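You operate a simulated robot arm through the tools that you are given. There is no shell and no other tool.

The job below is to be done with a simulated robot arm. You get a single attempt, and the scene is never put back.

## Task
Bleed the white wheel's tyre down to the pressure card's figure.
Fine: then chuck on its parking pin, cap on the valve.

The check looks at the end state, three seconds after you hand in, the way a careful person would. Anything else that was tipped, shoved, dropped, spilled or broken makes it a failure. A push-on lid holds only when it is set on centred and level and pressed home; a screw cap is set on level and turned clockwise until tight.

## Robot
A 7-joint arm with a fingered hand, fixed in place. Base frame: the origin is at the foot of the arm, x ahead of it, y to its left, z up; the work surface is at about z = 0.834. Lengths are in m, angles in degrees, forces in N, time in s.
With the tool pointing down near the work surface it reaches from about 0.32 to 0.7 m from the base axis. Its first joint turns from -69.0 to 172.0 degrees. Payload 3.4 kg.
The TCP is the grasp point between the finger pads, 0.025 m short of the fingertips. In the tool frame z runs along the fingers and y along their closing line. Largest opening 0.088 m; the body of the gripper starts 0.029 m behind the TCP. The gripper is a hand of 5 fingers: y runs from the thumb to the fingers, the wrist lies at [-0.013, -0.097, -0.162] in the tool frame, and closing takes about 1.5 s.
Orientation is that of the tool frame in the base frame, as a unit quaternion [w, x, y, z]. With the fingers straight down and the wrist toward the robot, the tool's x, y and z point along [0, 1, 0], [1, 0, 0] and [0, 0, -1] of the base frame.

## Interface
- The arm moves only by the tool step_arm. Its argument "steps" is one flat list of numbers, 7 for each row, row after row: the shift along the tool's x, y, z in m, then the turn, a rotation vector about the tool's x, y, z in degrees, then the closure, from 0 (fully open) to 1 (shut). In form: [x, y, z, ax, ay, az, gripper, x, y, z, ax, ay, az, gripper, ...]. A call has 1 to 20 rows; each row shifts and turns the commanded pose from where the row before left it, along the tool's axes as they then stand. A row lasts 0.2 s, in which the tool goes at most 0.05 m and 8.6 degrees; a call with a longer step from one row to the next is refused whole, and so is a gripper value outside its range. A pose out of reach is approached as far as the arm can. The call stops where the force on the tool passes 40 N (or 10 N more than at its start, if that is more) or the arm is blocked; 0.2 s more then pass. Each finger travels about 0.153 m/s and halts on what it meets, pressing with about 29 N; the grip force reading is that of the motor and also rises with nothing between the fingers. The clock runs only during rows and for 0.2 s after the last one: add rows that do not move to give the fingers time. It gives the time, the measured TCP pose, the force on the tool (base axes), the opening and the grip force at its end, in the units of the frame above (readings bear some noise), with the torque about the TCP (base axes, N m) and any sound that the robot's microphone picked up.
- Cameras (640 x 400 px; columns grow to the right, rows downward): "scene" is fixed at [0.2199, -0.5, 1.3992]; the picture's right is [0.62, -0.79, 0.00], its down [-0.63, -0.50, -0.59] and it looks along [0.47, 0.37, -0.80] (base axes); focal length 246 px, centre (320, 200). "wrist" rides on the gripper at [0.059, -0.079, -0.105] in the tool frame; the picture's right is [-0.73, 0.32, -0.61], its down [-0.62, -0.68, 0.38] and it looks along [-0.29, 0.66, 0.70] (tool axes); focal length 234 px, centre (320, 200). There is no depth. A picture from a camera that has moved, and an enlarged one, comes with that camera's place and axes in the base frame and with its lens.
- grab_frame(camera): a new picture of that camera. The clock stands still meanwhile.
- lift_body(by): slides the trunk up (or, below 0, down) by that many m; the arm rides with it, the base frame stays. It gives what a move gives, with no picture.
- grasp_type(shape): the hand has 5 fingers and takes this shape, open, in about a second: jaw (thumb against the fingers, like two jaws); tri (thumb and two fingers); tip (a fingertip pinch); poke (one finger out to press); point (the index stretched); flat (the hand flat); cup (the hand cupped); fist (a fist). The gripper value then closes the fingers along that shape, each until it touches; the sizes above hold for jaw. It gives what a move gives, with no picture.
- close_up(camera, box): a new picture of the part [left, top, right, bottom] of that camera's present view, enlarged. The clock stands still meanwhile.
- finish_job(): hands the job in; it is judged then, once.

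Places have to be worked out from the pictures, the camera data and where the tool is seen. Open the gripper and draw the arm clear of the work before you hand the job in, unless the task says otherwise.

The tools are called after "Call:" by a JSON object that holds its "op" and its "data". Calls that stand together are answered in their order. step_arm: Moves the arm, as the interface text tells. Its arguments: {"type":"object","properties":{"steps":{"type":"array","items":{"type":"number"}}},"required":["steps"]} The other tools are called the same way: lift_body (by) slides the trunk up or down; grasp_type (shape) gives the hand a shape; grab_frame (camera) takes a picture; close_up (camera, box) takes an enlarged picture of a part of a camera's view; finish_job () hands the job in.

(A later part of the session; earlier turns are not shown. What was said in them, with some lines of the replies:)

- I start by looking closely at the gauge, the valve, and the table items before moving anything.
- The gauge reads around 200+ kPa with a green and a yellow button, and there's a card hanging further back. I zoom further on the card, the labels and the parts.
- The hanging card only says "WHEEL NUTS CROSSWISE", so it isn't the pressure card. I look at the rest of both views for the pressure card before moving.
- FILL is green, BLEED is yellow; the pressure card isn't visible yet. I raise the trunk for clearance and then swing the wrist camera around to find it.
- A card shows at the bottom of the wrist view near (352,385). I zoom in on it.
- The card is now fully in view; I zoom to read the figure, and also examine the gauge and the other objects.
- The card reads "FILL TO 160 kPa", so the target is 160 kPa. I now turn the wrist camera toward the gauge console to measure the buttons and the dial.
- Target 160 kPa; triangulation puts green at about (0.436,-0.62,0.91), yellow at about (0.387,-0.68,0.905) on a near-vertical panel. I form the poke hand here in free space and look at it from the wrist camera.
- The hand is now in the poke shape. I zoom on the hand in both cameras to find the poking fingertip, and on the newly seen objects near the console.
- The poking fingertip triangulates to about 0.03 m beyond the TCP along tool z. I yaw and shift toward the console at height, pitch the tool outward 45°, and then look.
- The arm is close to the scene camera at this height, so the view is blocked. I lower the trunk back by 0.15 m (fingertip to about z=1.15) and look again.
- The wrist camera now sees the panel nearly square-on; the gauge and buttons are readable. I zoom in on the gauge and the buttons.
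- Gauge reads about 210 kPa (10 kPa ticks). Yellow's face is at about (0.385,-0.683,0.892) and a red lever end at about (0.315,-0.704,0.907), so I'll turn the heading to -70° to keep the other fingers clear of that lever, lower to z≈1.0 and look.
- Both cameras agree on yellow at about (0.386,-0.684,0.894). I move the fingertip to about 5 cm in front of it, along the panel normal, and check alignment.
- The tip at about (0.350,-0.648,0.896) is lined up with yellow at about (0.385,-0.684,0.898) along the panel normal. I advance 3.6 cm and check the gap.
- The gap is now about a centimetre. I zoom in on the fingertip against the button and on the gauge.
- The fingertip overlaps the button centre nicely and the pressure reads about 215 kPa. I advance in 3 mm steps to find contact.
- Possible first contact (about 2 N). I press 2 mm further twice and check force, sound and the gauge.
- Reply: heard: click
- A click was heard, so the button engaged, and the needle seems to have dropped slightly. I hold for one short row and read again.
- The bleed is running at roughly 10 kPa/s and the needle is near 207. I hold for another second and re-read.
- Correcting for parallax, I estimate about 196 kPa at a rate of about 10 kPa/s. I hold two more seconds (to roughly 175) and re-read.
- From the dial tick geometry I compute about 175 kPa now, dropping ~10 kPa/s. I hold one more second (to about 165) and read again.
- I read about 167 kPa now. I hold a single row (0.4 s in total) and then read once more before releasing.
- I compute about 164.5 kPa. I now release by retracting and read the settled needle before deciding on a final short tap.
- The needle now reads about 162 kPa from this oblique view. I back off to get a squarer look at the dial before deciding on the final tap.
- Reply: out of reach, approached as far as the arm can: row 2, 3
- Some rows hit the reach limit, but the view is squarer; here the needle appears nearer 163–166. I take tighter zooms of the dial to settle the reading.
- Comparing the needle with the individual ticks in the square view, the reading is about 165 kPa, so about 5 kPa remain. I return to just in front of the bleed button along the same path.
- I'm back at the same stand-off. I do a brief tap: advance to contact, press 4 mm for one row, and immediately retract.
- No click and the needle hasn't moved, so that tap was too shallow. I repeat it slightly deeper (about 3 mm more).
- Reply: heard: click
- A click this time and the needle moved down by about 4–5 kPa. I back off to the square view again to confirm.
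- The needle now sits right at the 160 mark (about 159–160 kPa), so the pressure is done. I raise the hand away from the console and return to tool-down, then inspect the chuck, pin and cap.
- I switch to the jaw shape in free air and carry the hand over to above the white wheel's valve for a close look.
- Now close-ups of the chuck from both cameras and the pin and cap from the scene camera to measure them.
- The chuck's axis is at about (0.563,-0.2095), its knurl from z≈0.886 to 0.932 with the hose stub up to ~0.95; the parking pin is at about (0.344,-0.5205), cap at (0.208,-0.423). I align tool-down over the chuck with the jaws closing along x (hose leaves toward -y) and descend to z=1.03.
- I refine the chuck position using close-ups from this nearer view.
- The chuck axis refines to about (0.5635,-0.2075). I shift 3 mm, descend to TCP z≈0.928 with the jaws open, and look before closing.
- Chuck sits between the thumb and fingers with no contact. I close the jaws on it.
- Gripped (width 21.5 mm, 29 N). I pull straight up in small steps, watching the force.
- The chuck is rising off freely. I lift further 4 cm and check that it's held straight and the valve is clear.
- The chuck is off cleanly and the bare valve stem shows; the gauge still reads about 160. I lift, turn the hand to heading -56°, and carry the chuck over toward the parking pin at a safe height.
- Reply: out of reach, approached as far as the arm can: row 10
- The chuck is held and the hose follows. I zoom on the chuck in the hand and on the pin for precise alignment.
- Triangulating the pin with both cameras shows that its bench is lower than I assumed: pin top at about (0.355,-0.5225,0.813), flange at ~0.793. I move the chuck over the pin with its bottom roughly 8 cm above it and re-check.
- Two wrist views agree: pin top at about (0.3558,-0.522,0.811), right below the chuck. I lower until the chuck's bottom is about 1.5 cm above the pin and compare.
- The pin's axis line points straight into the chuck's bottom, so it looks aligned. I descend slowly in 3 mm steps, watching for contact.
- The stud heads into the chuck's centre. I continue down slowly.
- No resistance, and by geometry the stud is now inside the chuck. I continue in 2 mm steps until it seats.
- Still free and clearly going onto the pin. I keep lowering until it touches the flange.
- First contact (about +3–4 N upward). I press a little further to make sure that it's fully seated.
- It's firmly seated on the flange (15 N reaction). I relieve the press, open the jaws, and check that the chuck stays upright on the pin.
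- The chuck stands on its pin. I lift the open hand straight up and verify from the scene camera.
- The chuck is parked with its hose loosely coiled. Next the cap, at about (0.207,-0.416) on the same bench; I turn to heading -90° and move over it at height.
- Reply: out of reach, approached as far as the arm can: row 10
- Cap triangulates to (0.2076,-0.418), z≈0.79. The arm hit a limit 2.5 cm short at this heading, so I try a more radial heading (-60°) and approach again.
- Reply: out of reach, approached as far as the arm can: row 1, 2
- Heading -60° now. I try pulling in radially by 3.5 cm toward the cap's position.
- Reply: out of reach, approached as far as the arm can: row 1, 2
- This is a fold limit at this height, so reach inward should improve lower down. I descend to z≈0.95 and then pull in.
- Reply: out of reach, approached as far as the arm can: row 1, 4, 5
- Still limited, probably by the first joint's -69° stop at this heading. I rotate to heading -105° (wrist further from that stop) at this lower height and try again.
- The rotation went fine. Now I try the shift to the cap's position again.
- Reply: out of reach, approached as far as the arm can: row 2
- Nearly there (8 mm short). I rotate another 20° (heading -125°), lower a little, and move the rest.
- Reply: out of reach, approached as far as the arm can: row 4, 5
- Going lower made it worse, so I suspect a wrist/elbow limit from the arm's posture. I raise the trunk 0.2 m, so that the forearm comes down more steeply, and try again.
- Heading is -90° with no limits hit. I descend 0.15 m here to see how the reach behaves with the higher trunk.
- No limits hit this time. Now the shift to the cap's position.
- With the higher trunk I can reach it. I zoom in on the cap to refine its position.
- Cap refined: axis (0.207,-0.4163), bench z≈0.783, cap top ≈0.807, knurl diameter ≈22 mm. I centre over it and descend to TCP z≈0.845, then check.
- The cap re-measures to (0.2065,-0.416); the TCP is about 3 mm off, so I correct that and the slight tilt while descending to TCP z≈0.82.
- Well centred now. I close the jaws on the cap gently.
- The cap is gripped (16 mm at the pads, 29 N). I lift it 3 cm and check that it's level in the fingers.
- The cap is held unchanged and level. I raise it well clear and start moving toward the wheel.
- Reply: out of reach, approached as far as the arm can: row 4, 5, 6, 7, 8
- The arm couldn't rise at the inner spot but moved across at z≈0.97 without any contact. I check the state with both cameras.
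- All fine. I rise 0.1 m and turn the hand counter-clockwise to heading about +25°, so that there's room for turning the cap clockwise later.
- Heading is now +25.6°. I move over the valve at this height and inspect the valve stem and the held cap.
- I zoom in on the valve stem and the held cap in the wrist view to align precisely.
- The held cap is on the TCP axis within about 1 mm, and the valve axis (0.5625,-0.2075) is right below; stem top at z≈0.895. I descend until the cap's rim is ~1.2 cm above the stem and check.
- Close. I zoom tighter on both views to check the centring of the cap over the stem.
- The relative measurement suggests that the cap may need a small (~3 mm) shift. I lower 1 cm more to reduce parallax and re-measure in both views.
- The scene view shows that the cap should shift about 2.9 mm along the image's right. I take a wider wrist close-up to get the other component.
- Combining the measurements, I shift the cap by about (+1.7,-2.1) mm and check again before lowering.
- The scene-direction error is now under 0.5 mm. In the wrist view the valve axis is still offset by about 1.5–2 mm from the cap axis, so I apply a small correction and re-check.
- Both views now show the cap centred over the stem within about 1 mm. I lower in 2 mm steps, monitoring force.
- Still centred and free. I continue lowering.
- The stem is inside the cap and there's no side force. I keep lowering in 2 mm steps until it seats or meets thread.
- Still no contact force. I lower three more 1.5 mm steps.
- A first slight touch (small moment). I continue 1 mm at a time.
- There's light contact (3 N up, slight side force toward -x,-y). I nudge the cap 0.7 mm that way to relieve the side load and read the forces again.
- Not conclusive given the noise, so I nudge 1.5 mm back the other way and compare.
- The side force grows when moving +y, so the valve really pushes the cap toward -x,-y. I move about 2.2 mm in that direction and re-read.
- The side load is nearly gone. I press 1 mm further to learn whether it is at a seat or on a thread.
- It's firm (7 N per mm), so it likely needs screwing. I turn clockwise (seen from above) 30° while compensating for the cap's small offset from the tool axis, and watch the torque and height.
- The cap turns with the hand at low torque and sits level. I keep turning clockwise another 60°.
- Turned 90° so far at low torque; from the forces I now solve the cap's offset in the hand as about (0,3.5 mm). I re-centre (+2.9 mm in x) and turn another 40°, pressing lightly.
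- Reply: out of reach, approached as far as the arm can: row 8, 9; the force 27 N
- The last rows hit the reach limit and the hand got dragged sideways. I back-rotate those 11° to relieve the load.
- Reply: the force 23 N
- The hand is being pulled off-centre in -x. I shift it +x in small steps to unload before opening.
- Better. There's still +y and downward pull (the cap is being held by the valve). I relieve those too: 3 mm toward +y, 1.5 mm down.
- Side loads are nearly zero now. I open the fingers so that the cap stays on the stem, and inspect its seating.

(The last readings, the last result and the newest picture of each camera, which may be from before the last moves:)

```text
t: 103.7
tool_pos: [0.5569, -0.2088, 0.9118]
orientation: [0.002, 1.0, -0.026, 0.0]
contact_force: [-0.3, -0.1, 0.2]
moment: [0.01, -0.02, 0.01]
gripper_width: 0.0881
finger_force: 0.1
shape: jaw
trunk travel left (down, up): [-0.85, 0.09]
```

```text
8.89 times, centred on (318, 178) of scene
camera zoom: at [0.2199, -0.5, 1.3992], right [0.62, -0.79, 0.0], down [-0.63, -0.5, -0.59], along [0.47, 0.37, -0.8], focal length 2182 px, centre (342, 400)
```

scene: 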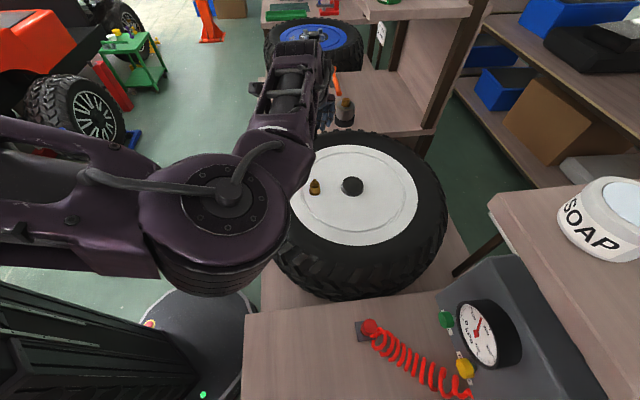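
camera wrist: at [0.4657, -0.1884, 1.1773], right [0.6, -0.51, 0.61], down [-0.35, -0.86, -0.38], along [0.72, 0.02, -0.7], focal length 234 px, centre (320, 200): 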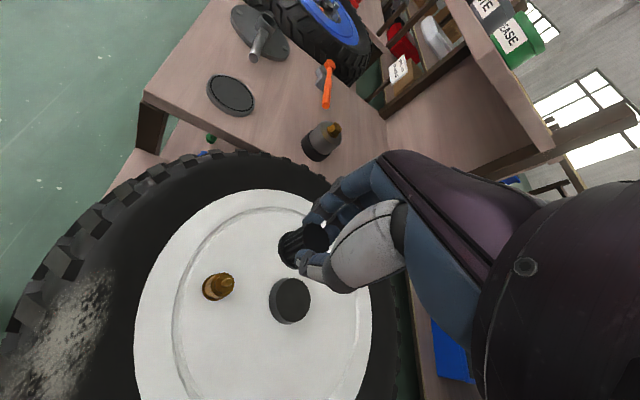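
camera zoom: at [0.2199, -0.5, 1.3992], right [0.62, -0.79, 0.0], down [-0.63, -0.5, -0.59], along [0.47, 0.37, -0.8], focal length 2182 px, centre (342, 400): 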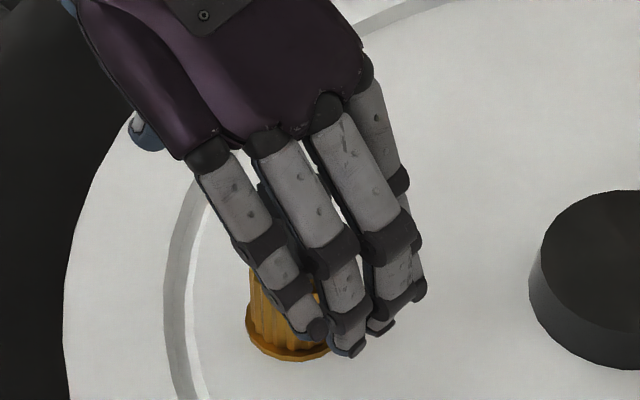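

The cap stands upright and level on the stem. I lift the open hand clear and rotate it back counter-clockwise for another grip.

Call:
{"op": "step_arm", "data": {"steps": [0, 0, -0.02, 0, 0, 0, 0, 0, 0, -0.03, 0, 0, 0, 0, 0, 0, -0.03, 0, 0, 0, 0, 0, 0, 0, 0, 0, -8.2, 0, 0, 0, 0, 0, 0, -8.2, 0, 0, 0, 0, 0, 0, -8.2, 0, 0, 0, 0, 0, 0, -8.2, 0, 0, 0, 0, 0, 0, -8.2, 0, 0, 0, 0, 0, 0, -8.2, 0, 0, 0, 0, 0, 0, -8.2, 0, 0, 0, 0, 0, 0, -8.2, 0, 0, 0, 0, 0, 0, -8.2, 0, 0, 0, 0, 0, 0, -8.2, 0, 0, 0, 0, 0, 0, -8.2, 0, 0, 0, 0, 0, 0, -8.2, 0, 0, 0, 0, 0, 0, -8.2, 0, 0, 0, 0, 0, 0, -8.2, 0, 0, 0, 0, 0, 0, -8.2, 0, 0, 0, 0, 0, 0, -8.2, 0, 0, 0, 0, 0, 0, -8.2, 0]}}

Call:
{"op": "close_up", "data": {"camera": "scene", "box": [285, 145, 350, 205]}}

Call:
{"op": "grab_frame", "data": {"camera": "wrist"}}

```text
t: 107.9
tool_pos: [0.5575, -0.208, 0.9907]
orientation: [0.0, 0.369, 0.929, -0.001]
contact_force: [-0.6, 0.9, 0.7]
moment: [0.0, -0.01, 0.01]
gripper_width: 0.088
finger_force: 0.1
shape: jaw
trunk travel left (down, up): [-0.85, 0.09]
```

```text
6.67 times, centred on (318, 175) of scene
camera zoom: at [0.2199, -0.5, 1.3992], right [0.62, -0.79, 0.0], down [-0.63, -0.5, -0.59], along [0.47, 0.37, -0.8], focal length 1637 px, centre (337, 367)
```

zoom: 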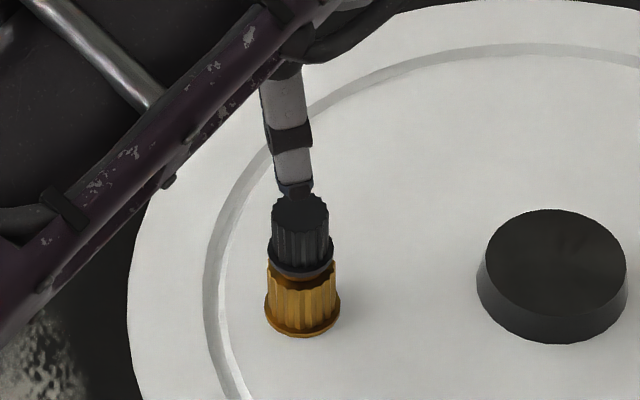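

```text
taken
camera wrist: at [0.461, -0.2236, 1.097], right [0.75, -0.26, 0.61], down [-0.02, -0.92, -0.38], along [0.66, 0.28, -0.7], focal length 234 px, centre (320, 200)
```

wrist: 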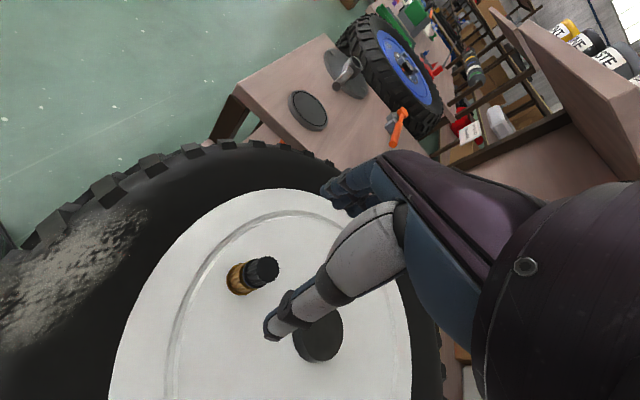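

The cap sits straight on the valve. I zoom in to judge the gap beneath it.

Call:
{"op": "close_up", "data": {"camera": "scene", "box": [305, 168, 329, 192]}}

Call:
{"op": "close_up", "data": {"camera": "wrist", "box": [215, 235, 305, 310]}}

```text
16.00 times, centred on (317, 180) of scene
camera zoom: at [0.2199, -0.5, 1.3992], right [0.62, -0.79, 0.0], down [-0.63, -0.5, -0.59], along [0.47, 0.37, -0.8], focal length 3928 px, centre (368, 520)
```

zoom: 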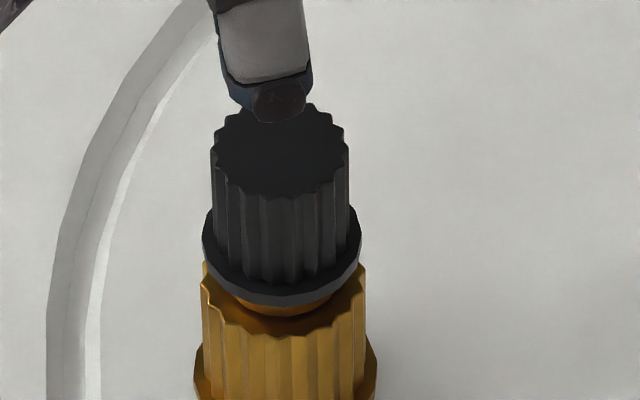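

```text
5.33 times, centred on (260, 272) of wrist
camera zoom: at [0.461, -0.2236, 1.097], right [0.75, -0.26, 0.61], down [-0.02, -0.92, -0.38], along [0.66, 0.28, -0.7], focal length 1249 px, centre (640, -187)
```

zoom: 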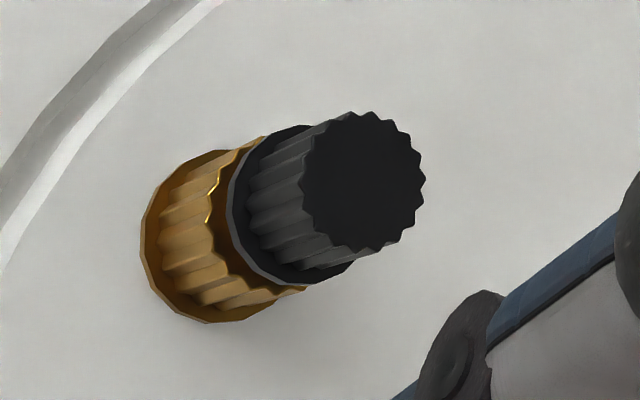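

The cap is level with its axis at about (0.5653,-0.2094). I centre the open jaws on it, descend to the same grip height, and close.

Call:
{"op": "step_arm", "data": {"steps": [-0.007, -0.0006, 0.02, 0, 0, 0, 0, 0, 0, 0.02, 0, 0, 0, 0, 0, 0, 0.02, 0, 0, 0, 0, 0, 0, 0.0195, 0, 0, 0, 0, 0, 0, 0, 0, 0, 0, 0]}}

Call:
{"op": "close_up", "data": {"camera": "wrist", "box": [212, 170, 372, 310]}}

```text
t: 109.1
tool_pos: [0.5615, -0.213, 0.9119]
orientation: [0.0, 0.37, 0.929, -0.001]
contact_force: [-1.3, -0.3, -0.2]
moment: [-0.01, 0.02, 0.03]
gripper_width: 0.0877
finger_force: 0.1
shape: jaw
trunk travel left (down, up): [-0.85, 0.09]
```

```text
2.86 times, centred on (292, 240) of wrist
camera zoom: at [0.4649, -0.229, 1.0176], right [0.75, -0.26, 0.61], down [-0.02, -0.92, -0.38], along [0.66, 0.27, -0.7], focal length 669 px, centre (400, 86)
```

zoom: 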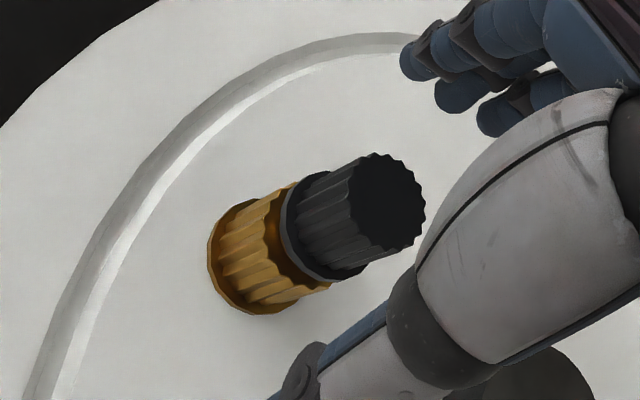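

Good position between the thumb and fingers. I close on the cap and then check forces.

Call:
{"op": "step_arm", "data": {"steps": [0, 0, 0, 0, 0, 0, 0.3, 0, 0, 0, 0, 0, 0, 0.5, 0, 0, 0, 0, 0, 0, 0.65, 0, 0, 0, 0, 0, 0, 0.75, 0, 0, 0, 0, 0, 0, 0.85, 0, 0, 0, 0, 0, 0, 1, 0, 0, 0, 0, 0, 0, 1, 0, 0, 0, 0, 0, 0, 1]}}

Call:
{"op": "close_up", "data": {"camera": "wrist", "box": [232, 200, 328, 290]}}

```text
t: 110.9
tool_pos: [0.5623, -0.2116, 0.9122]
orientation: [0.001, 0.37, 0.929, -0.002]
contact_force: [-0.7, 2.2, -2.1]
moment: [0.16, -0.09, 0.03]
gripper_width: 0.0145
finger_force: 29.1
shape: jaw
trunk travel left (down, up): [-0.85, 0.09]
```

```text
4.44 times, centred on (280, 245) of wrist
camera zoom: at [0.4652, -0.2287, 1.0173], right [0.75, -0.26, 0.61], down [-0.02, -0.92, -0.38], along [0.66, 0.27, -0.7], focal length 1041 px, centre (498, 0)
```

zoom: 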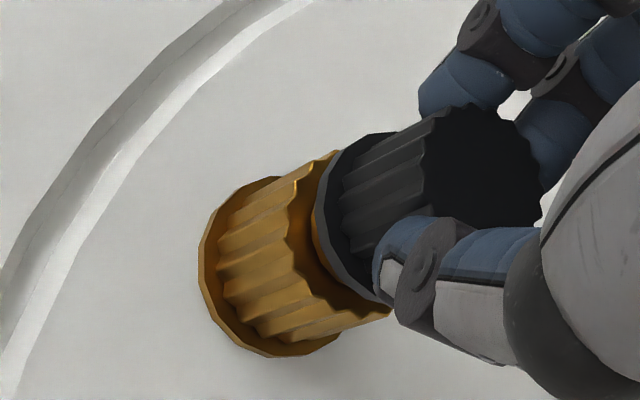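

The grip is centred with low side force. I turn clockwise 60° about the cap's axis with a slight downward press.

Call:
{"op": "step_arm", "data": {"steps": [0, 0, 0.001, 0, 0, 0, 1, 0.00039, 4e-05, 0, 0, 0, 6, 1, 0.00039, 4e-05, 0, 0, 0, 6, 1, 0.00039, 4e-05, 0, 0, 0, 6, 1, 0.00039, 4e-05, 0, 0, 0, 6, 1, 0.00039, 4e-05, 0, 0, 0, 6, 1, 0.00039, 4e-05, 0, 0, 0, 6, 1, 0.00039, 4e-05, 0, 0, 0, 6, 1, 0.00039, 4e-05, 0, 0, 0, 6, 1, 0.00039, 4e-05, 0, 0, 0, 6, 1, 0.00039, 4e-05, 0, 0, 0, 6, 1]}}

Call:
{"op": "close_up", "data": {"camera": "wrist", "box": [232, 200, 328, 290]}}

Call:
{"op": "close_up", "data": {"camera": "scene", "box": [305, 168, 329, 192]}}

```text
t: 113.3
tool_pos: [0.561, -0.2093, 0.9116]
orientation: [0.002, 0.786, 0.618, -0.001]
contact_force: [2.4, 0.5, -1.7]
moment: [-0.07, -0.19, -0.01]
gripper_width: 0.0149
finger_force: 29.2
shape: jaw
trunk travel left (down, up): [-0.85, 0.09]
```

```text
4.44 times, centred on (280, 245) of wrist
camera zoom: at [0.4987, -0.1326, 1.0159], right [0.14, -0.78, 0.61], down [-0.81, -0.45, -0.38], along [0.57, -0.44, -0.69], focal length 1041 px, centre (498, 0)
```

zoom: 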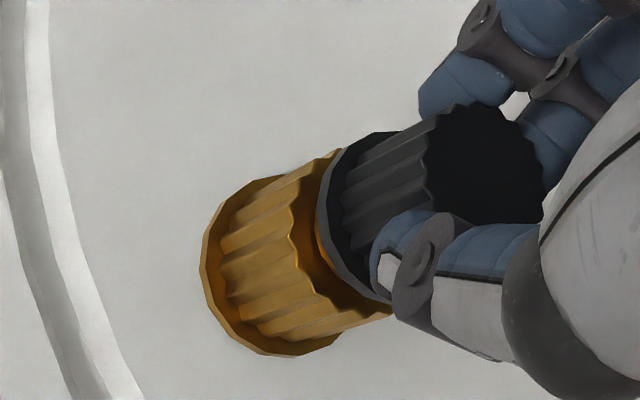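

```text
16.00 times, centred on (317, 180) of scene
camera zoom: at [0.2199, -0.5, 1.3992], right [0.62, -0.79, 0.0], down [-0.63, -0.5, -0.59], along [0.47, 0.37, -0.8], focal length 3928 px, centre (368, 520)
```

zoom: 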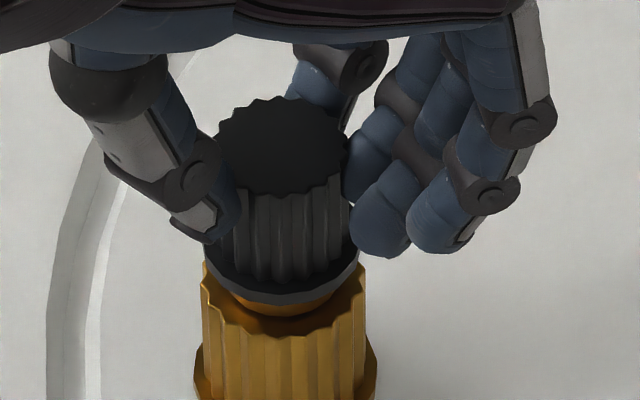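

Torque is still low. I continue clockwise another 50° with 1 mm more down.

Call:
{"op": "step_arm", "data": {"steps": [0.00039, 4e-05, 0.0005, 0, 0, 6, 1, 0.00039, 4e-05, 0.0005, 0, 0, 6, 1, 0.00039, 4e-05, 0, 0, 0, 6, 1, 0.00039, 4e-05, 0, 0, 0, 6, 1, 0.00039, 4e-05, 0, 0, 0, 6, 1, 0.00039, 4e-05, 0, 0, 0, 6, 1, 0.00039, 4e-05, 0, 0, 0, 6, 1, 0.00039, 4e-05, 0, 0, 0, 6, 1]}}

Call:
{"op": "close_up", "data": {"camera": "wrist", "box": [232, 200, 328, 290]}}

```text
t: 115.1
tool_pos: [0.5634, -0.2067, 0.91]
orientation: [0.001, 0.969, 0.246, -0.001]
contact_force: [3.5, -0.8, -0.3]
moment: [-0.2, -0.11, 0.04]
gripper_width: 0.0149
finger_force: 29.3
shape: jaw
trunk travel left (down, up): [-0.85, 0.09]
```

```text
4.44 times, centred on (280, 245) of wrist
camera zoom: at [0.5777, -0.1088, 1.0147], right [-0.48, -0.63, 0.61], down [-0.87, 0.3, -0.38], along [0.06, -0.72, -0.69], focal length 1041 px, centre (498, 0)
```

zoom: 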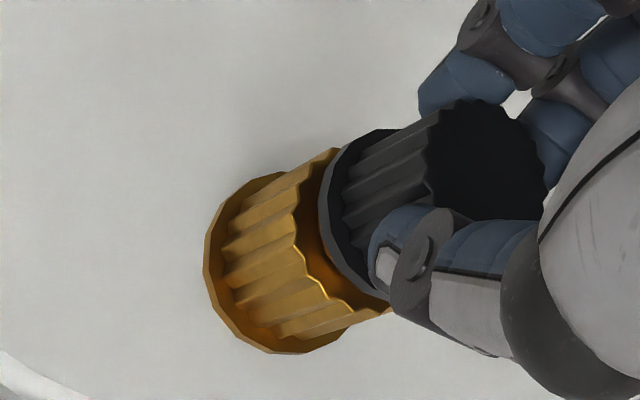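

The cap is following the hand down without resistance, consistent with thread engaging. I open, lift slightly, and rotate back for the next bite.

Call:
{"op": "step_arm", "data": {"steps": [0, 0, 0, 0, 0, 0, 0.8, 0, 0, 0, 0, 0, 0, 0.5, 0, 0, 0, 0, 0, 0, 0.2, 0, 0, 0, 0, 0, 0, 0, 0, 0, 0, 0, 0, 0, 0, 0, 0, -0.035, 0, 0, 0, 0, -0.00051, 4e-05, 0, 0, 0, -8, 0, -0.00051, 4e-05, 0, 0, 0, -8, 0, -0.00051, 4e-05, 0, 0, 0, -8, 0, -0.00051, 4e-05, 0, 0, 0, -8, 0, -0.00051, 4e-05, 0, 0, 0, -8, 0, -0.00051, 4e-05, 0, 0, 0, -8, 0, -0.00051, 4e-05, 0, 0, 0, -8, 0, -0.00051, 4e-05, 0, 0, 0, -8, 0, -0.00051, 4e-05, 0, 0, 0, -8, 0, -0.00051, 4e-05, 0, 0, 0, -8, 0, -0.00051, 4e-05, 0, 0, 0, -8, 0, -0.00051, 4e-05, 0, 0, 0, -8, 0, -0.00051, 4e-05, 0, 0, 0, -8, 0, -0.00051, 4e-05, 0, 0, 0, -8, 0]}}

Call:
{"op": "close_up", "data": {"camera": "scene", "box": [305, 168, 329, 192]}}

Call:
{"op": "close_up", "data": {"camera": "wrist", "box": [212, 190, 348, 300]}}

```text
t: 119.3
tool_pos: [0.5614, -0.2125, 0.9449]
orientation: [0.001, 0.337, 0.941, -0.001]
contact_force: [-0.3, -0.1, 0.0]
moment: [0.0, 0.0, -0.03]
gripper_width: 0.0878
finger_force: 0.0
shape: jaw
trunk travel left (down, up): [-0.85, 0.09]
```

```text
16.00 times, centred on (317, 180) of scene
camera zoom: at [0.2199, -0.5, 1.3992], right [0.62, -0.79, 0.0], down [-0.63, -0.5, -0.59], along [0.47, 0.37, -0.8], focal length 3928 px, centre (368, 520)
```

zoom: 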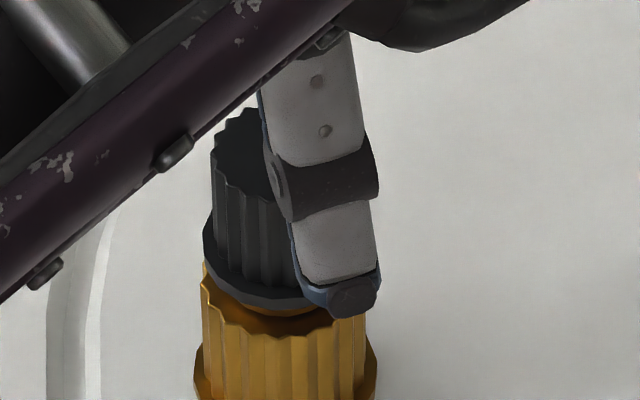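

```text
3.64 times, centred on (280, 245) of wrist
camera zoom: at [0.4665, -0.2354, 1.0506], right [0.77, -0.21, 0.61], down [0.05, -0.92, -0.38], along [0.64, 0.32, -0.7], focal length 852 px, centre (466, 36)
```

zoom: 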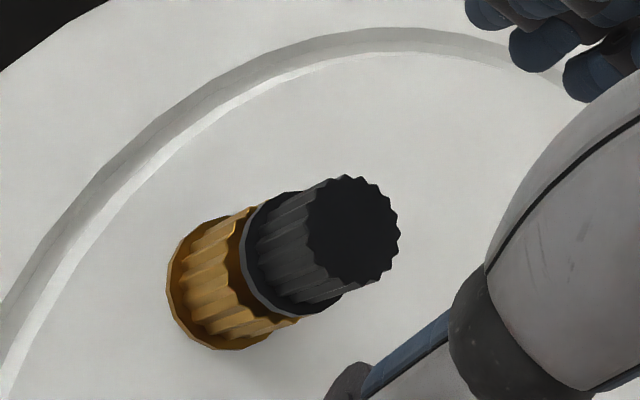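

The cap has moved down visibly (it screws on) and stays level. I re-grip for another bite and turn 60°.

Call:
{"op": "step_arm", "data": {"steps": [-0.0009, 0, 0.018, 0, 0, 0, 0, 0, 0, 0.0175, 0, 0, 0, 0, 0, 0, 0, 0, 0, 0, 0.3, 0, 0, 0, 0, 0, 0, 0.5, 0, 0, 0, 0, 0, 0, 0.65, 0, 0, 0, 0, 0, 0, 0.75, 0, 0, 0, 0, 0, 0, 0.85, 0, 0, 0, 0, 0, 0, 1, 0, 0, 0, 0, 0, 0, 1, 0, 0, 0, 0, 0, 0, 1]}}

Call:
{"op": "step_arm", "data": {"steps": [0.00039, 4e-05, 0.0005, 0, 0, 6, 1, 0.00039, 4e-05, 0, 0, 0, 6, 1, 0.00039, 4e-05, 0, 0, 0, 6, 1, 0.00039, 4e-05, 0, 0, 0, 6, 1, 0.00039, 4e-05, 0, 0, 0, 6, 1, 0.00039, 4e-05, 0, 0, 0, 6, 1, 0.00039, 4e-05, 0, 0, 0, 6, 1, 0.00039, 4e-05, 0, 0, 0, 6, 1, 0.00039, 4e-05, 0, 0, 0, 6, 1, 0.00039, 4e-05, 0, 0, 0, 6, 1]}}

Call:
{"op": "close_up", "data": {"camera": "wrist", "box": [232, 200, 328, 290]}}

Call:
{"op": "close_up", "data": {"camera": "scene", "box": [305, 168, 329, 192]}}

```text
t: 121.5
tool_pos: [0.5618, -0.2127, 0.9109]
orientation: [0.0, 0.338, 0.941, -0.002]
contact_force: [-1.8, 1.6, -1.4]
moment: [0.16, -0.06, 0.03]
gripper_width: 0.0146
finger_force: 29.4
shape: jaw
trunk travel left (down, up): [-0.85, 0.09]
```

```text
t: 123.7
tool_pos: [0.5608, -0.2066, 0.9095]
orientation: [0.001, 0.763, 0.646, -0.001]
contact_force: [-3.5, 12.5, -7.7]
moment: [0.39, -0.18, 0.19]
gripper_width: 0.0141
finger_force: 29.2
shape: jaw
trunk travel left (down, up): [-0.85, 0.09]
```

```text
4.44 times, centred on (280, 245) of wrist
camera zoom: at [0.4934, -0.1346, 1.0139], right [0.2, -0.77, 0.61], down [-0.78, -0.5, -0.38], along [0.6, -0.4, -0.7], focal length 1041 px, centre (498, 0)
```

zoom: 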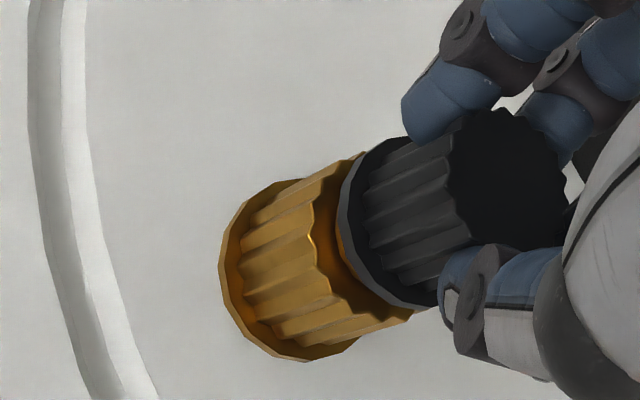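

```text
16.00 times, centred on (317, 180) of scene
camera zoom: at [0.2199, -0.5, 1.3992], right [0.62, -0.79, 0.0], down [-0.63, -0.5, -0.59], along [0.47, 0.37, -0.8], focal length 3928 px, centre (368, 520)
```

zoom: 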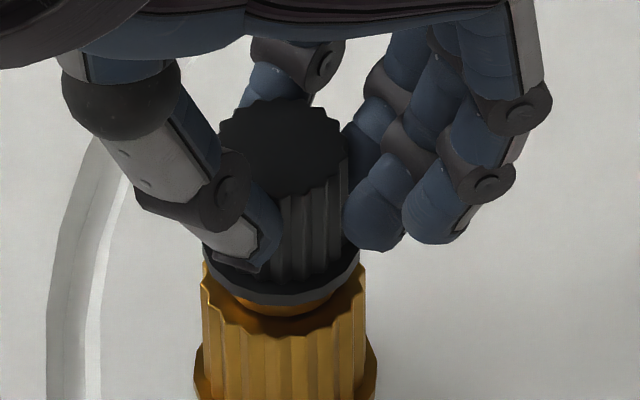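

Torque rose to about 0.19 N·m and the fingers began slipping around the cap – it may be tight. I relieve by opening and inspect.

Call:
{"op": "step_arm", "data": {"steps": [0, 0, 0, 0, 0, 0, 0.8, 0, 0, 0, 0, 0, 0, 0.5, 0, 0, 0, 0, 0, 0, 0.2, 0, 0, 0, 0, 0, 0, 0, 0, 0, 0, 0, 0, 0, 0, 0, 0, -0.035, 0, 0, 0, 0, 0, 0, 0, 0, 0, 0, 0]}}

Call:
{"op": "close_up", "data": {"camera": "scene", "box": [305, 168, 329, 192]}}

Call:
{"op": "close_up", "data": {"camera": "wrist", "box": [212, 190, 348, 300]}}

```text
t: 125.3
tool_pos: [0.5609, -0.21, 0.945]
orientation: [0.001, 0.763, 0.646, -0.001]
contact_force: [-0.3, -0.4, -0.1]
moment: [-0.02, 0.03, 0.0]
gripper_width: 0.0879
finger_force: 0.0
shape: jaw
trunk travel left (down, up): [-0.85, 0.09]
```

```text
16.00 times, centred on (317, 180) of scene
camera zoom: at [0.2199, -0.5, 1.3992], right [0.62, -0.79, 0.0], down [-0.63, -0.5, -0.59], along [0.47, 0.37, -0.8], focal length 3928 px, centre (368, 520)
```

zoom: 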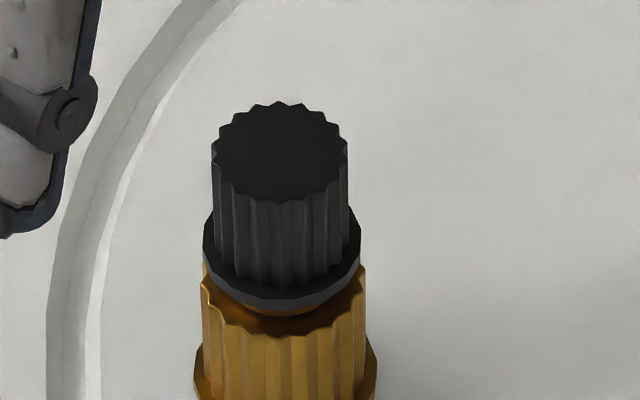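

```text
3.64 times, centred on (280, 245) of wrist
camera zoom: at [0.4933, -0.1376, 1.0496], right [0.2, -0.77, 0.61], down [-0.78, -0.5, -0.38], along [0.6, -0.4, -0.7], focal length 852 px, centre (466, 36)
```

zoom: 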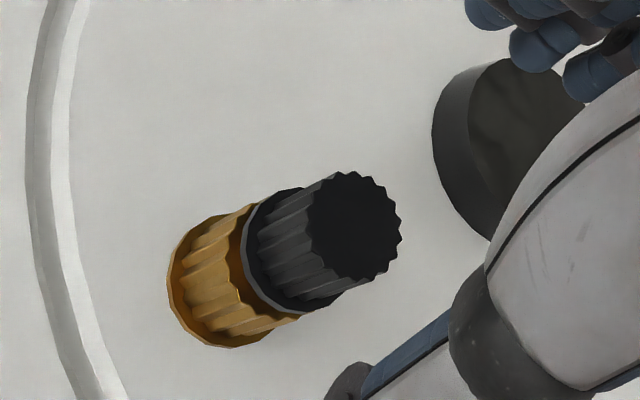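

The cap is upright and lower than before. To confirm tightness I grip again here and turn a further 30° while reading the torque.

Call:
{"op": "step_arm", "data": {"steps": [-0.0005, 0.0005, 0.018, 0, 0, 0, 0, 0, 0, 0.0175, 0, 0, 0, 0, 0, 0, 0, 0, 0, 0, 0.3, 0, 0, 0, 0, 0, 0, 0.5, 0, 0, 0, 0, 0, 0, 0.65, 0, 0, 0, 0, 0, 0, 0.75, 0, 0, 0, 0, 0, 0, 0.85, 0, 0, 0, 0, 0, 0, 1, 0, 0, 0, 0, 0, 0, 1, 0, 0, 0, 0, 0, 0, 1]}}

Call:
{"op": "step_arm", "data": {"steps": [0.00039, 4e-05, 0.0003, 0, 0, 6, 1, 0.00039, 4e-05, 0, 0, 0, 6, 1]}}

Call:
{"op": "step_arm", "data": {"steps": [0.00039, 4e-05, 0, 0, 0, 6, 1, 0.00039, 4e-05, 0, 0, 0, 6, 1]}}

```text
t: 127.5
tool_pos: [0.5613, -0.21, 0.9096]
orientation: [0.002, 0.763, 0.646, -0.001]
contact_force: [-1.7, 0.4, 0.1]
moment: [-0.02, -0.11, -0.03]
gripper_width: 0.0138
finger_force: 28.7
shape: jaw
trunk travel left (down, up): [-0.85, 0.09]
```

```text
t: 128.1
tool_pos: [0.5604, -0.2088, 0.9079]
orientation: [0.001, 0.827, 0.563, -0.001]
contact_force: [0.4, 2.2, 0.2]
moment: [0.05, -0.12, 0.07]
gripper_width: 0.0137
finger_force: 29.0
shape: jaw
trunk travel left (down, up): [-0.85, 0.09]
```

```text
t: 128.7
tool_pos: [0.5626, -0.2067, 0.908]
orientation: [0.002, 0.881, 0.473, -0.001]
contact_force: [2.6, 4.9, 0.1]
moment: [0.05, -0.22, 0.15]
gripper_width: 0.0139
finger_force: 29.1
shape: jaw
trunk travel left (down, up): [-0.85, 0.09]
```

Torque climbs immediately with rotation (0.07→0.15 N·m), so it's tightening. I turn another 12° and look.

Call:
{"op": "step_arm", "data": {"steps": [0.00039, 4e-05, 0, 0, 0, 6, 1, 0.00039, 4e-05, 0, 0, 0, 6, 1]}}

Call:
{"op": "close_up", "data": {"camera": "wrist", "box": [232, 200, 328, 290]}}

Call:
{"op": "close_up", "data": {"camera": "scene", "box": [305, 168, 329, 192]}}

```text
t: 129.3
tool_pos: [0.5641, -0.207, 0.9075]
orientation: [0.001, 0.926, 0.378, -0.002]
contact_force: [9.0, 5.0, -0.1]
moment: [0.0, -0.38, 0.23]
gripper_width: 0.0135
finger_force: 29.1
shape: jaw
trunk travel left (down, up): [-0.85, 0.09]
```

```text
4.44 times, centred on (280, 245) of wrist
camera zoom: at [0.5512, -0.1081, 1.0125], right [-0.29, -0.74, 0.61], down [-0.92, 0.05, -0.38], along [0.25, -0.67, -0.69], focal length 1041 px, centre (498, 0)
```

zoom: 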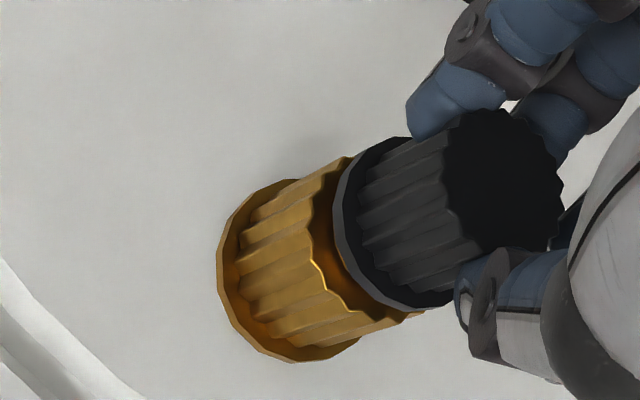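

```text
16.00 times, centred on (317, 180) of scene
camera zoom: at [0.2199, -0.5, 1.3992], right [0.62, -0.79, 0.0], down [-0.63, -0.5, -0.59], along [0.47, 0.37, -0.8], focal length 3928 px, centre (368, 520)
```

zoom: 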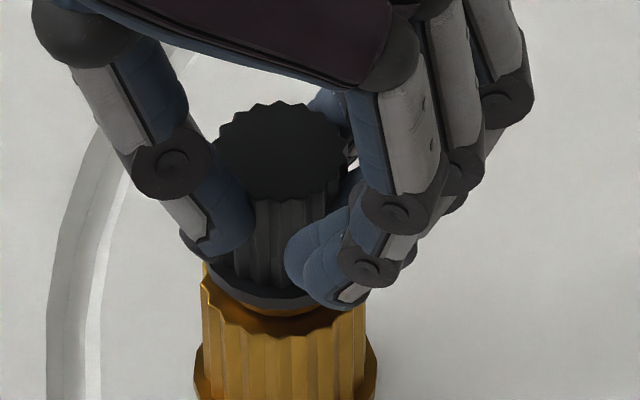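

Torque reached 0.23 N·m with the fingers slipping over the knurl – the cap is tight. I open, lift away, and inspect the final seating.

Call:
{"op": "step_arm", "data": {"steps": [0, 0, 0, 0, 0, 0, 0.8, 0, 0, 0, 0, 0, 0, 0.5, 0, 0, 0, 0, 0, 0, 0.2, 0, 0, 0, 0, 0, 0, 0, 0, 0, 0, 0, 0, 0, 0, 0, 0, -0.03, 0, 0, 0, 0, 0, 0, -0.04, 0, 0, 0, 0, 0, 0, -0.04, 0, 0, 0, 0, 0, 0, 0, 0, 0, 0, 0]}}

Call:
{"op": "close_up", "data": {"camera": "scene", "box": [305, 168, 329, 192]}}

Call:
{"op": "grab_frame", "data": {"camera": "wrist"}}

Call:
{"op": "grab_frame", "data": {"camera": "scene"}}

```text
t: 131.3
tool_pos: [0.5616, -0.2071, 1.0187]
orientation: [0.002, 0.926, 0.379, 0.0]
contact_force: [0.4, 0.7, 0.1]
moment: [-0.02, 0.01, -0.01]
gripper_width: 0.0879
finger_force: 0.2
shape: jaw
trunk travel left (down, up): [-0.85, 0.09]
```

```text
16.00 times, centred on (317, 180) of scene
camera zoom: at [0.2199, -0.5, 1.3992], right [0.62, -0.79, 0.0], down [-0.63, -0.5, -0.59], along [0.47, 0.37, -0.8], focal length 3928 px, centre (368, 520)
```

zoom: 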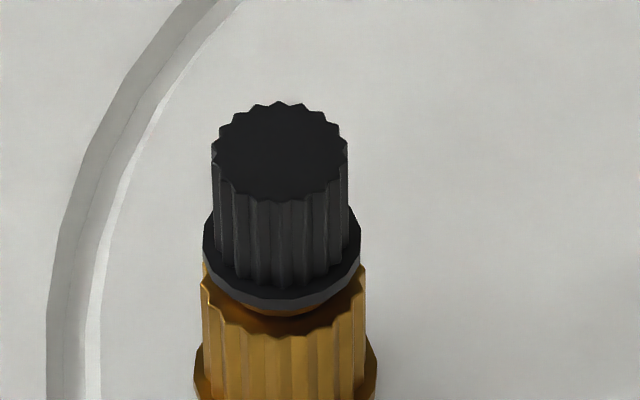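

```text
taken
camera wrist: at [0.5482, -0.1084, 1.1237], right [-0.29, -0.74, 0.61], down [-0.92, 0.05, -0.38], along [0.25, -0.67, -0.69], focal length 234 px, centre (320, 200)
```

wrist: 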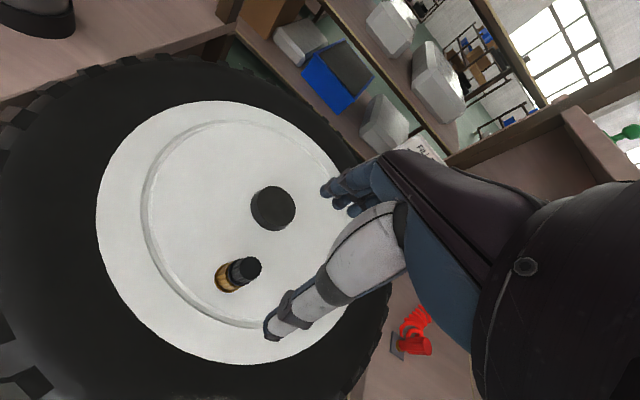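

```text
taken
```

scene: 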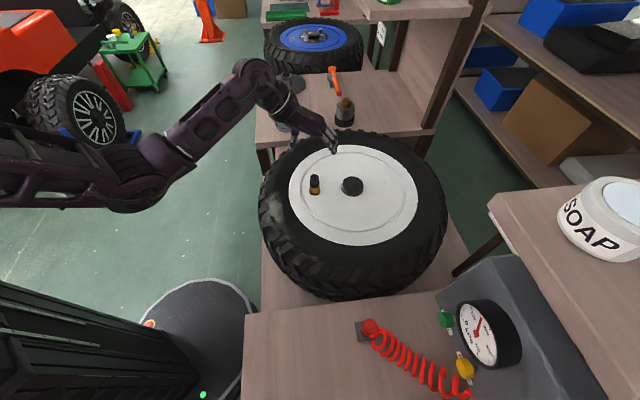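

The cap's teeth are in exactly the same position as before the last torque, so it's tight, centred and level. I verify the parked chuck, hose and gauge.

Call:
{"op": "close_up", "data": {"camera": "scene", "box": [345, 305, 400, 355]}}

Call:
{"op": "close_up", "data": {"camera": "scene", "box": [460, 295, 515, 365]}}

Call:
{"op": "close_up", "data": {"camera": "wrist", "box": [370, 290, 460, 370]}}

```text
8.00 times, centred on (372, 330) of scene
camera zoom: at [0.2199, -0.5, 1.3992], right [0.62, -0.79, 0.0], down [-0.63, -0.5, -0.59], along [0.47, 0.37, -0.8], focal length 1964 px, centre (-100, -840)
```

zoom: 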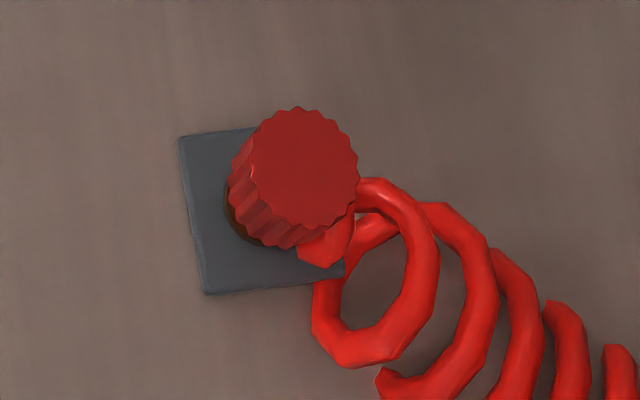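

```text
5.71 times, centred on (488, 330) of scene
camera zoom: at [0.2199, -0.5, 1.3992], right [0.62, -0.79, 0.0], down [-0.63, -0.5, -0.59], along [0.47, 0.37, -0.8], focal length 1403 px, centre (-637, -543)
```

zoom: 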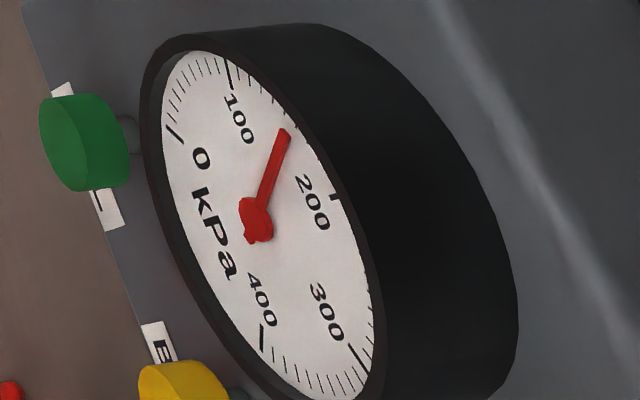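

```text
5.00 times, centred on (415, 330) of wrist
camera zoom: at [0.5482, -0.1084, 1.1237], right [-0.29, -0.74, 0.61], down [-0.92, 0.05, -0.38], along [0.25, -0.67, -0.69], focal length 1171 px, centre (-155, -450)
```

zoom: 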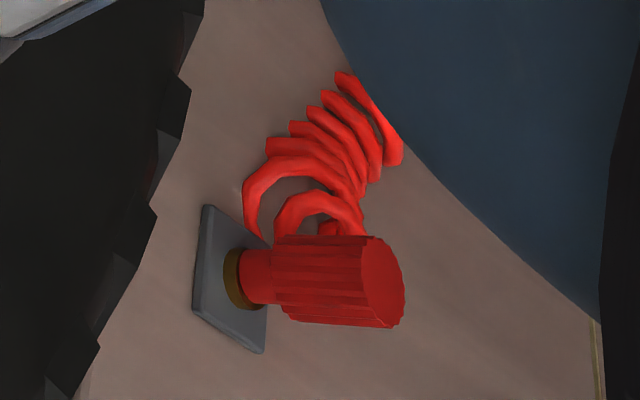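

The chuck sits squarely on the pin's flange and the gauge still shows about 160 kPa. One last look at the cap's underside from the wrist camera.

Call:
{"op": "close_up", "data": {"camera": "wrist", "box": [205, 245, 275, 300]}}

Call:
{"op": "close_up", "data": {"camera": "scene", "box": [308, 172, 324, 196]}}

```text
7.27 times, centred on (240, 272) of wrist
camera zoom: at [0.5482, -0.1084, 1.1237], right [-0.29, -0.74, 0.61], down [-0.92, 0.05, -0.38], along [0.25, -0.67, -0.69], focal length 1703 px, centre (902, -327)
```

zoom: 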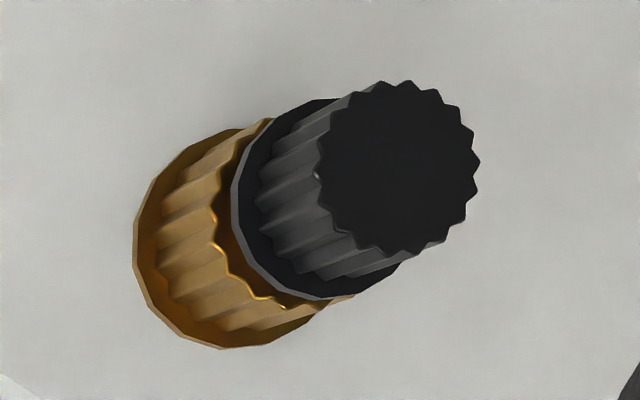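

```text
16.00 times, centred on (316, 184) of scene
camera zoom: at [0.2199, -0.5, 1.3992], right [0.62, -0.79, 0.0], down [-0.63, -0.5, -0.59], along [0.47, 0.37, -0.8], focal length 3928 px, centre (384, 456)
```

zoom: 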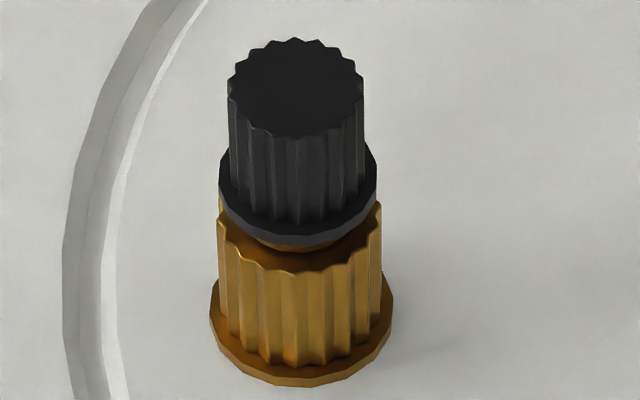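

Everything is in place: the cap is level and tight, the chuck is parked, and the gauge is at 160. I draw the open hand up and back, clear of the work.

Call:
{"op": "step_arm", "data": {"steps": [0, 0, -0.04, 0, 0, 0, 0, 0, 0, -0.04, 0, 0, 0, 0, 0, 0, -0.04, 0, 0, 0, 0, 0, 0, -0.04, 0, 0, 0, 0, 0, -0.03, 0, 0, 0, 0, 0, 0, -0.03, 0, 0, 0, 0, 0, 0, 0, 0, 0, 0, 0, 0]}}

Call:
{"op": "grab_frame", "data": {"camera": "scene"}}

```text
t: 132.9
tool_pos: [0.595, -0.233, 1.1269]
orientation: [0.012, 0.93, 0.366, 0.003]
contact_force: [0.4, 0.9, 0.9]
moment: [0.0, 0.01, 0.0]
gripper_width: 0.0879
finger_force: 0.1
shape: jaw
out of reach, approached as far as the arm can: row 2, 3, 4, 5, 6
trunk travel left (down, up): [-0.85, 0.09]
```

```text
taken
```

scene: 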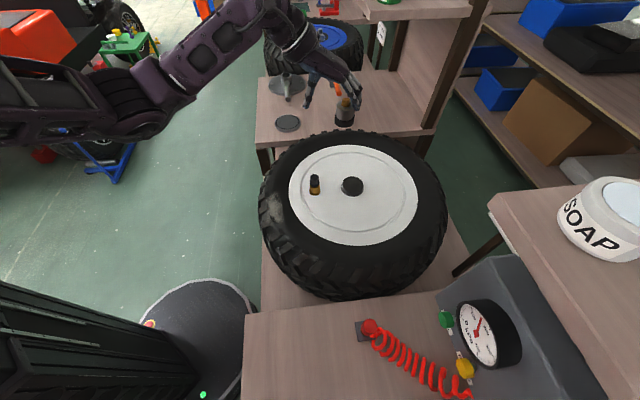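

The arm is well above the work with the hand open, and nothing else has been disturbed: cap on the valve, chuck on its pin, needle at 160 kPa. I hand the job in.

Call:
{"op": "finish_job", "data": {}}

```text
The job is handed in.
```

The white wheel's tyre is bled down to the card's figure of 160 kPa, the chuck is on its parking pin and the cap is on the valve. The job has been handed in, but no result from the check came back to me.

- **Pressure:** the card reads "FILL TO 160 kPa". I bled it from about 215, and my closest reading afterwards was about 159–160 kPa. The gauge hadn't moved when I handed in.
- **Chuck:** it pulled straight off the valve and is seated upright on the pin's flange.
- **Cap:** I screwed it on clockwise. On the last turn the torque rose to about 0.23 N·m, and the cap stayed put while the fingers slipped on it. It sits centred and level.
- **Screwing the cap on:** partway through, the arm hit its reach limit and pulled sideways on the cap with about 25 N. I unloaded it, opened the hand and regripped; the cap looked fine afterwards.

At hand-in the hand was open and about 0.2 m above the valve. The final scene picture showed nothing else moved.
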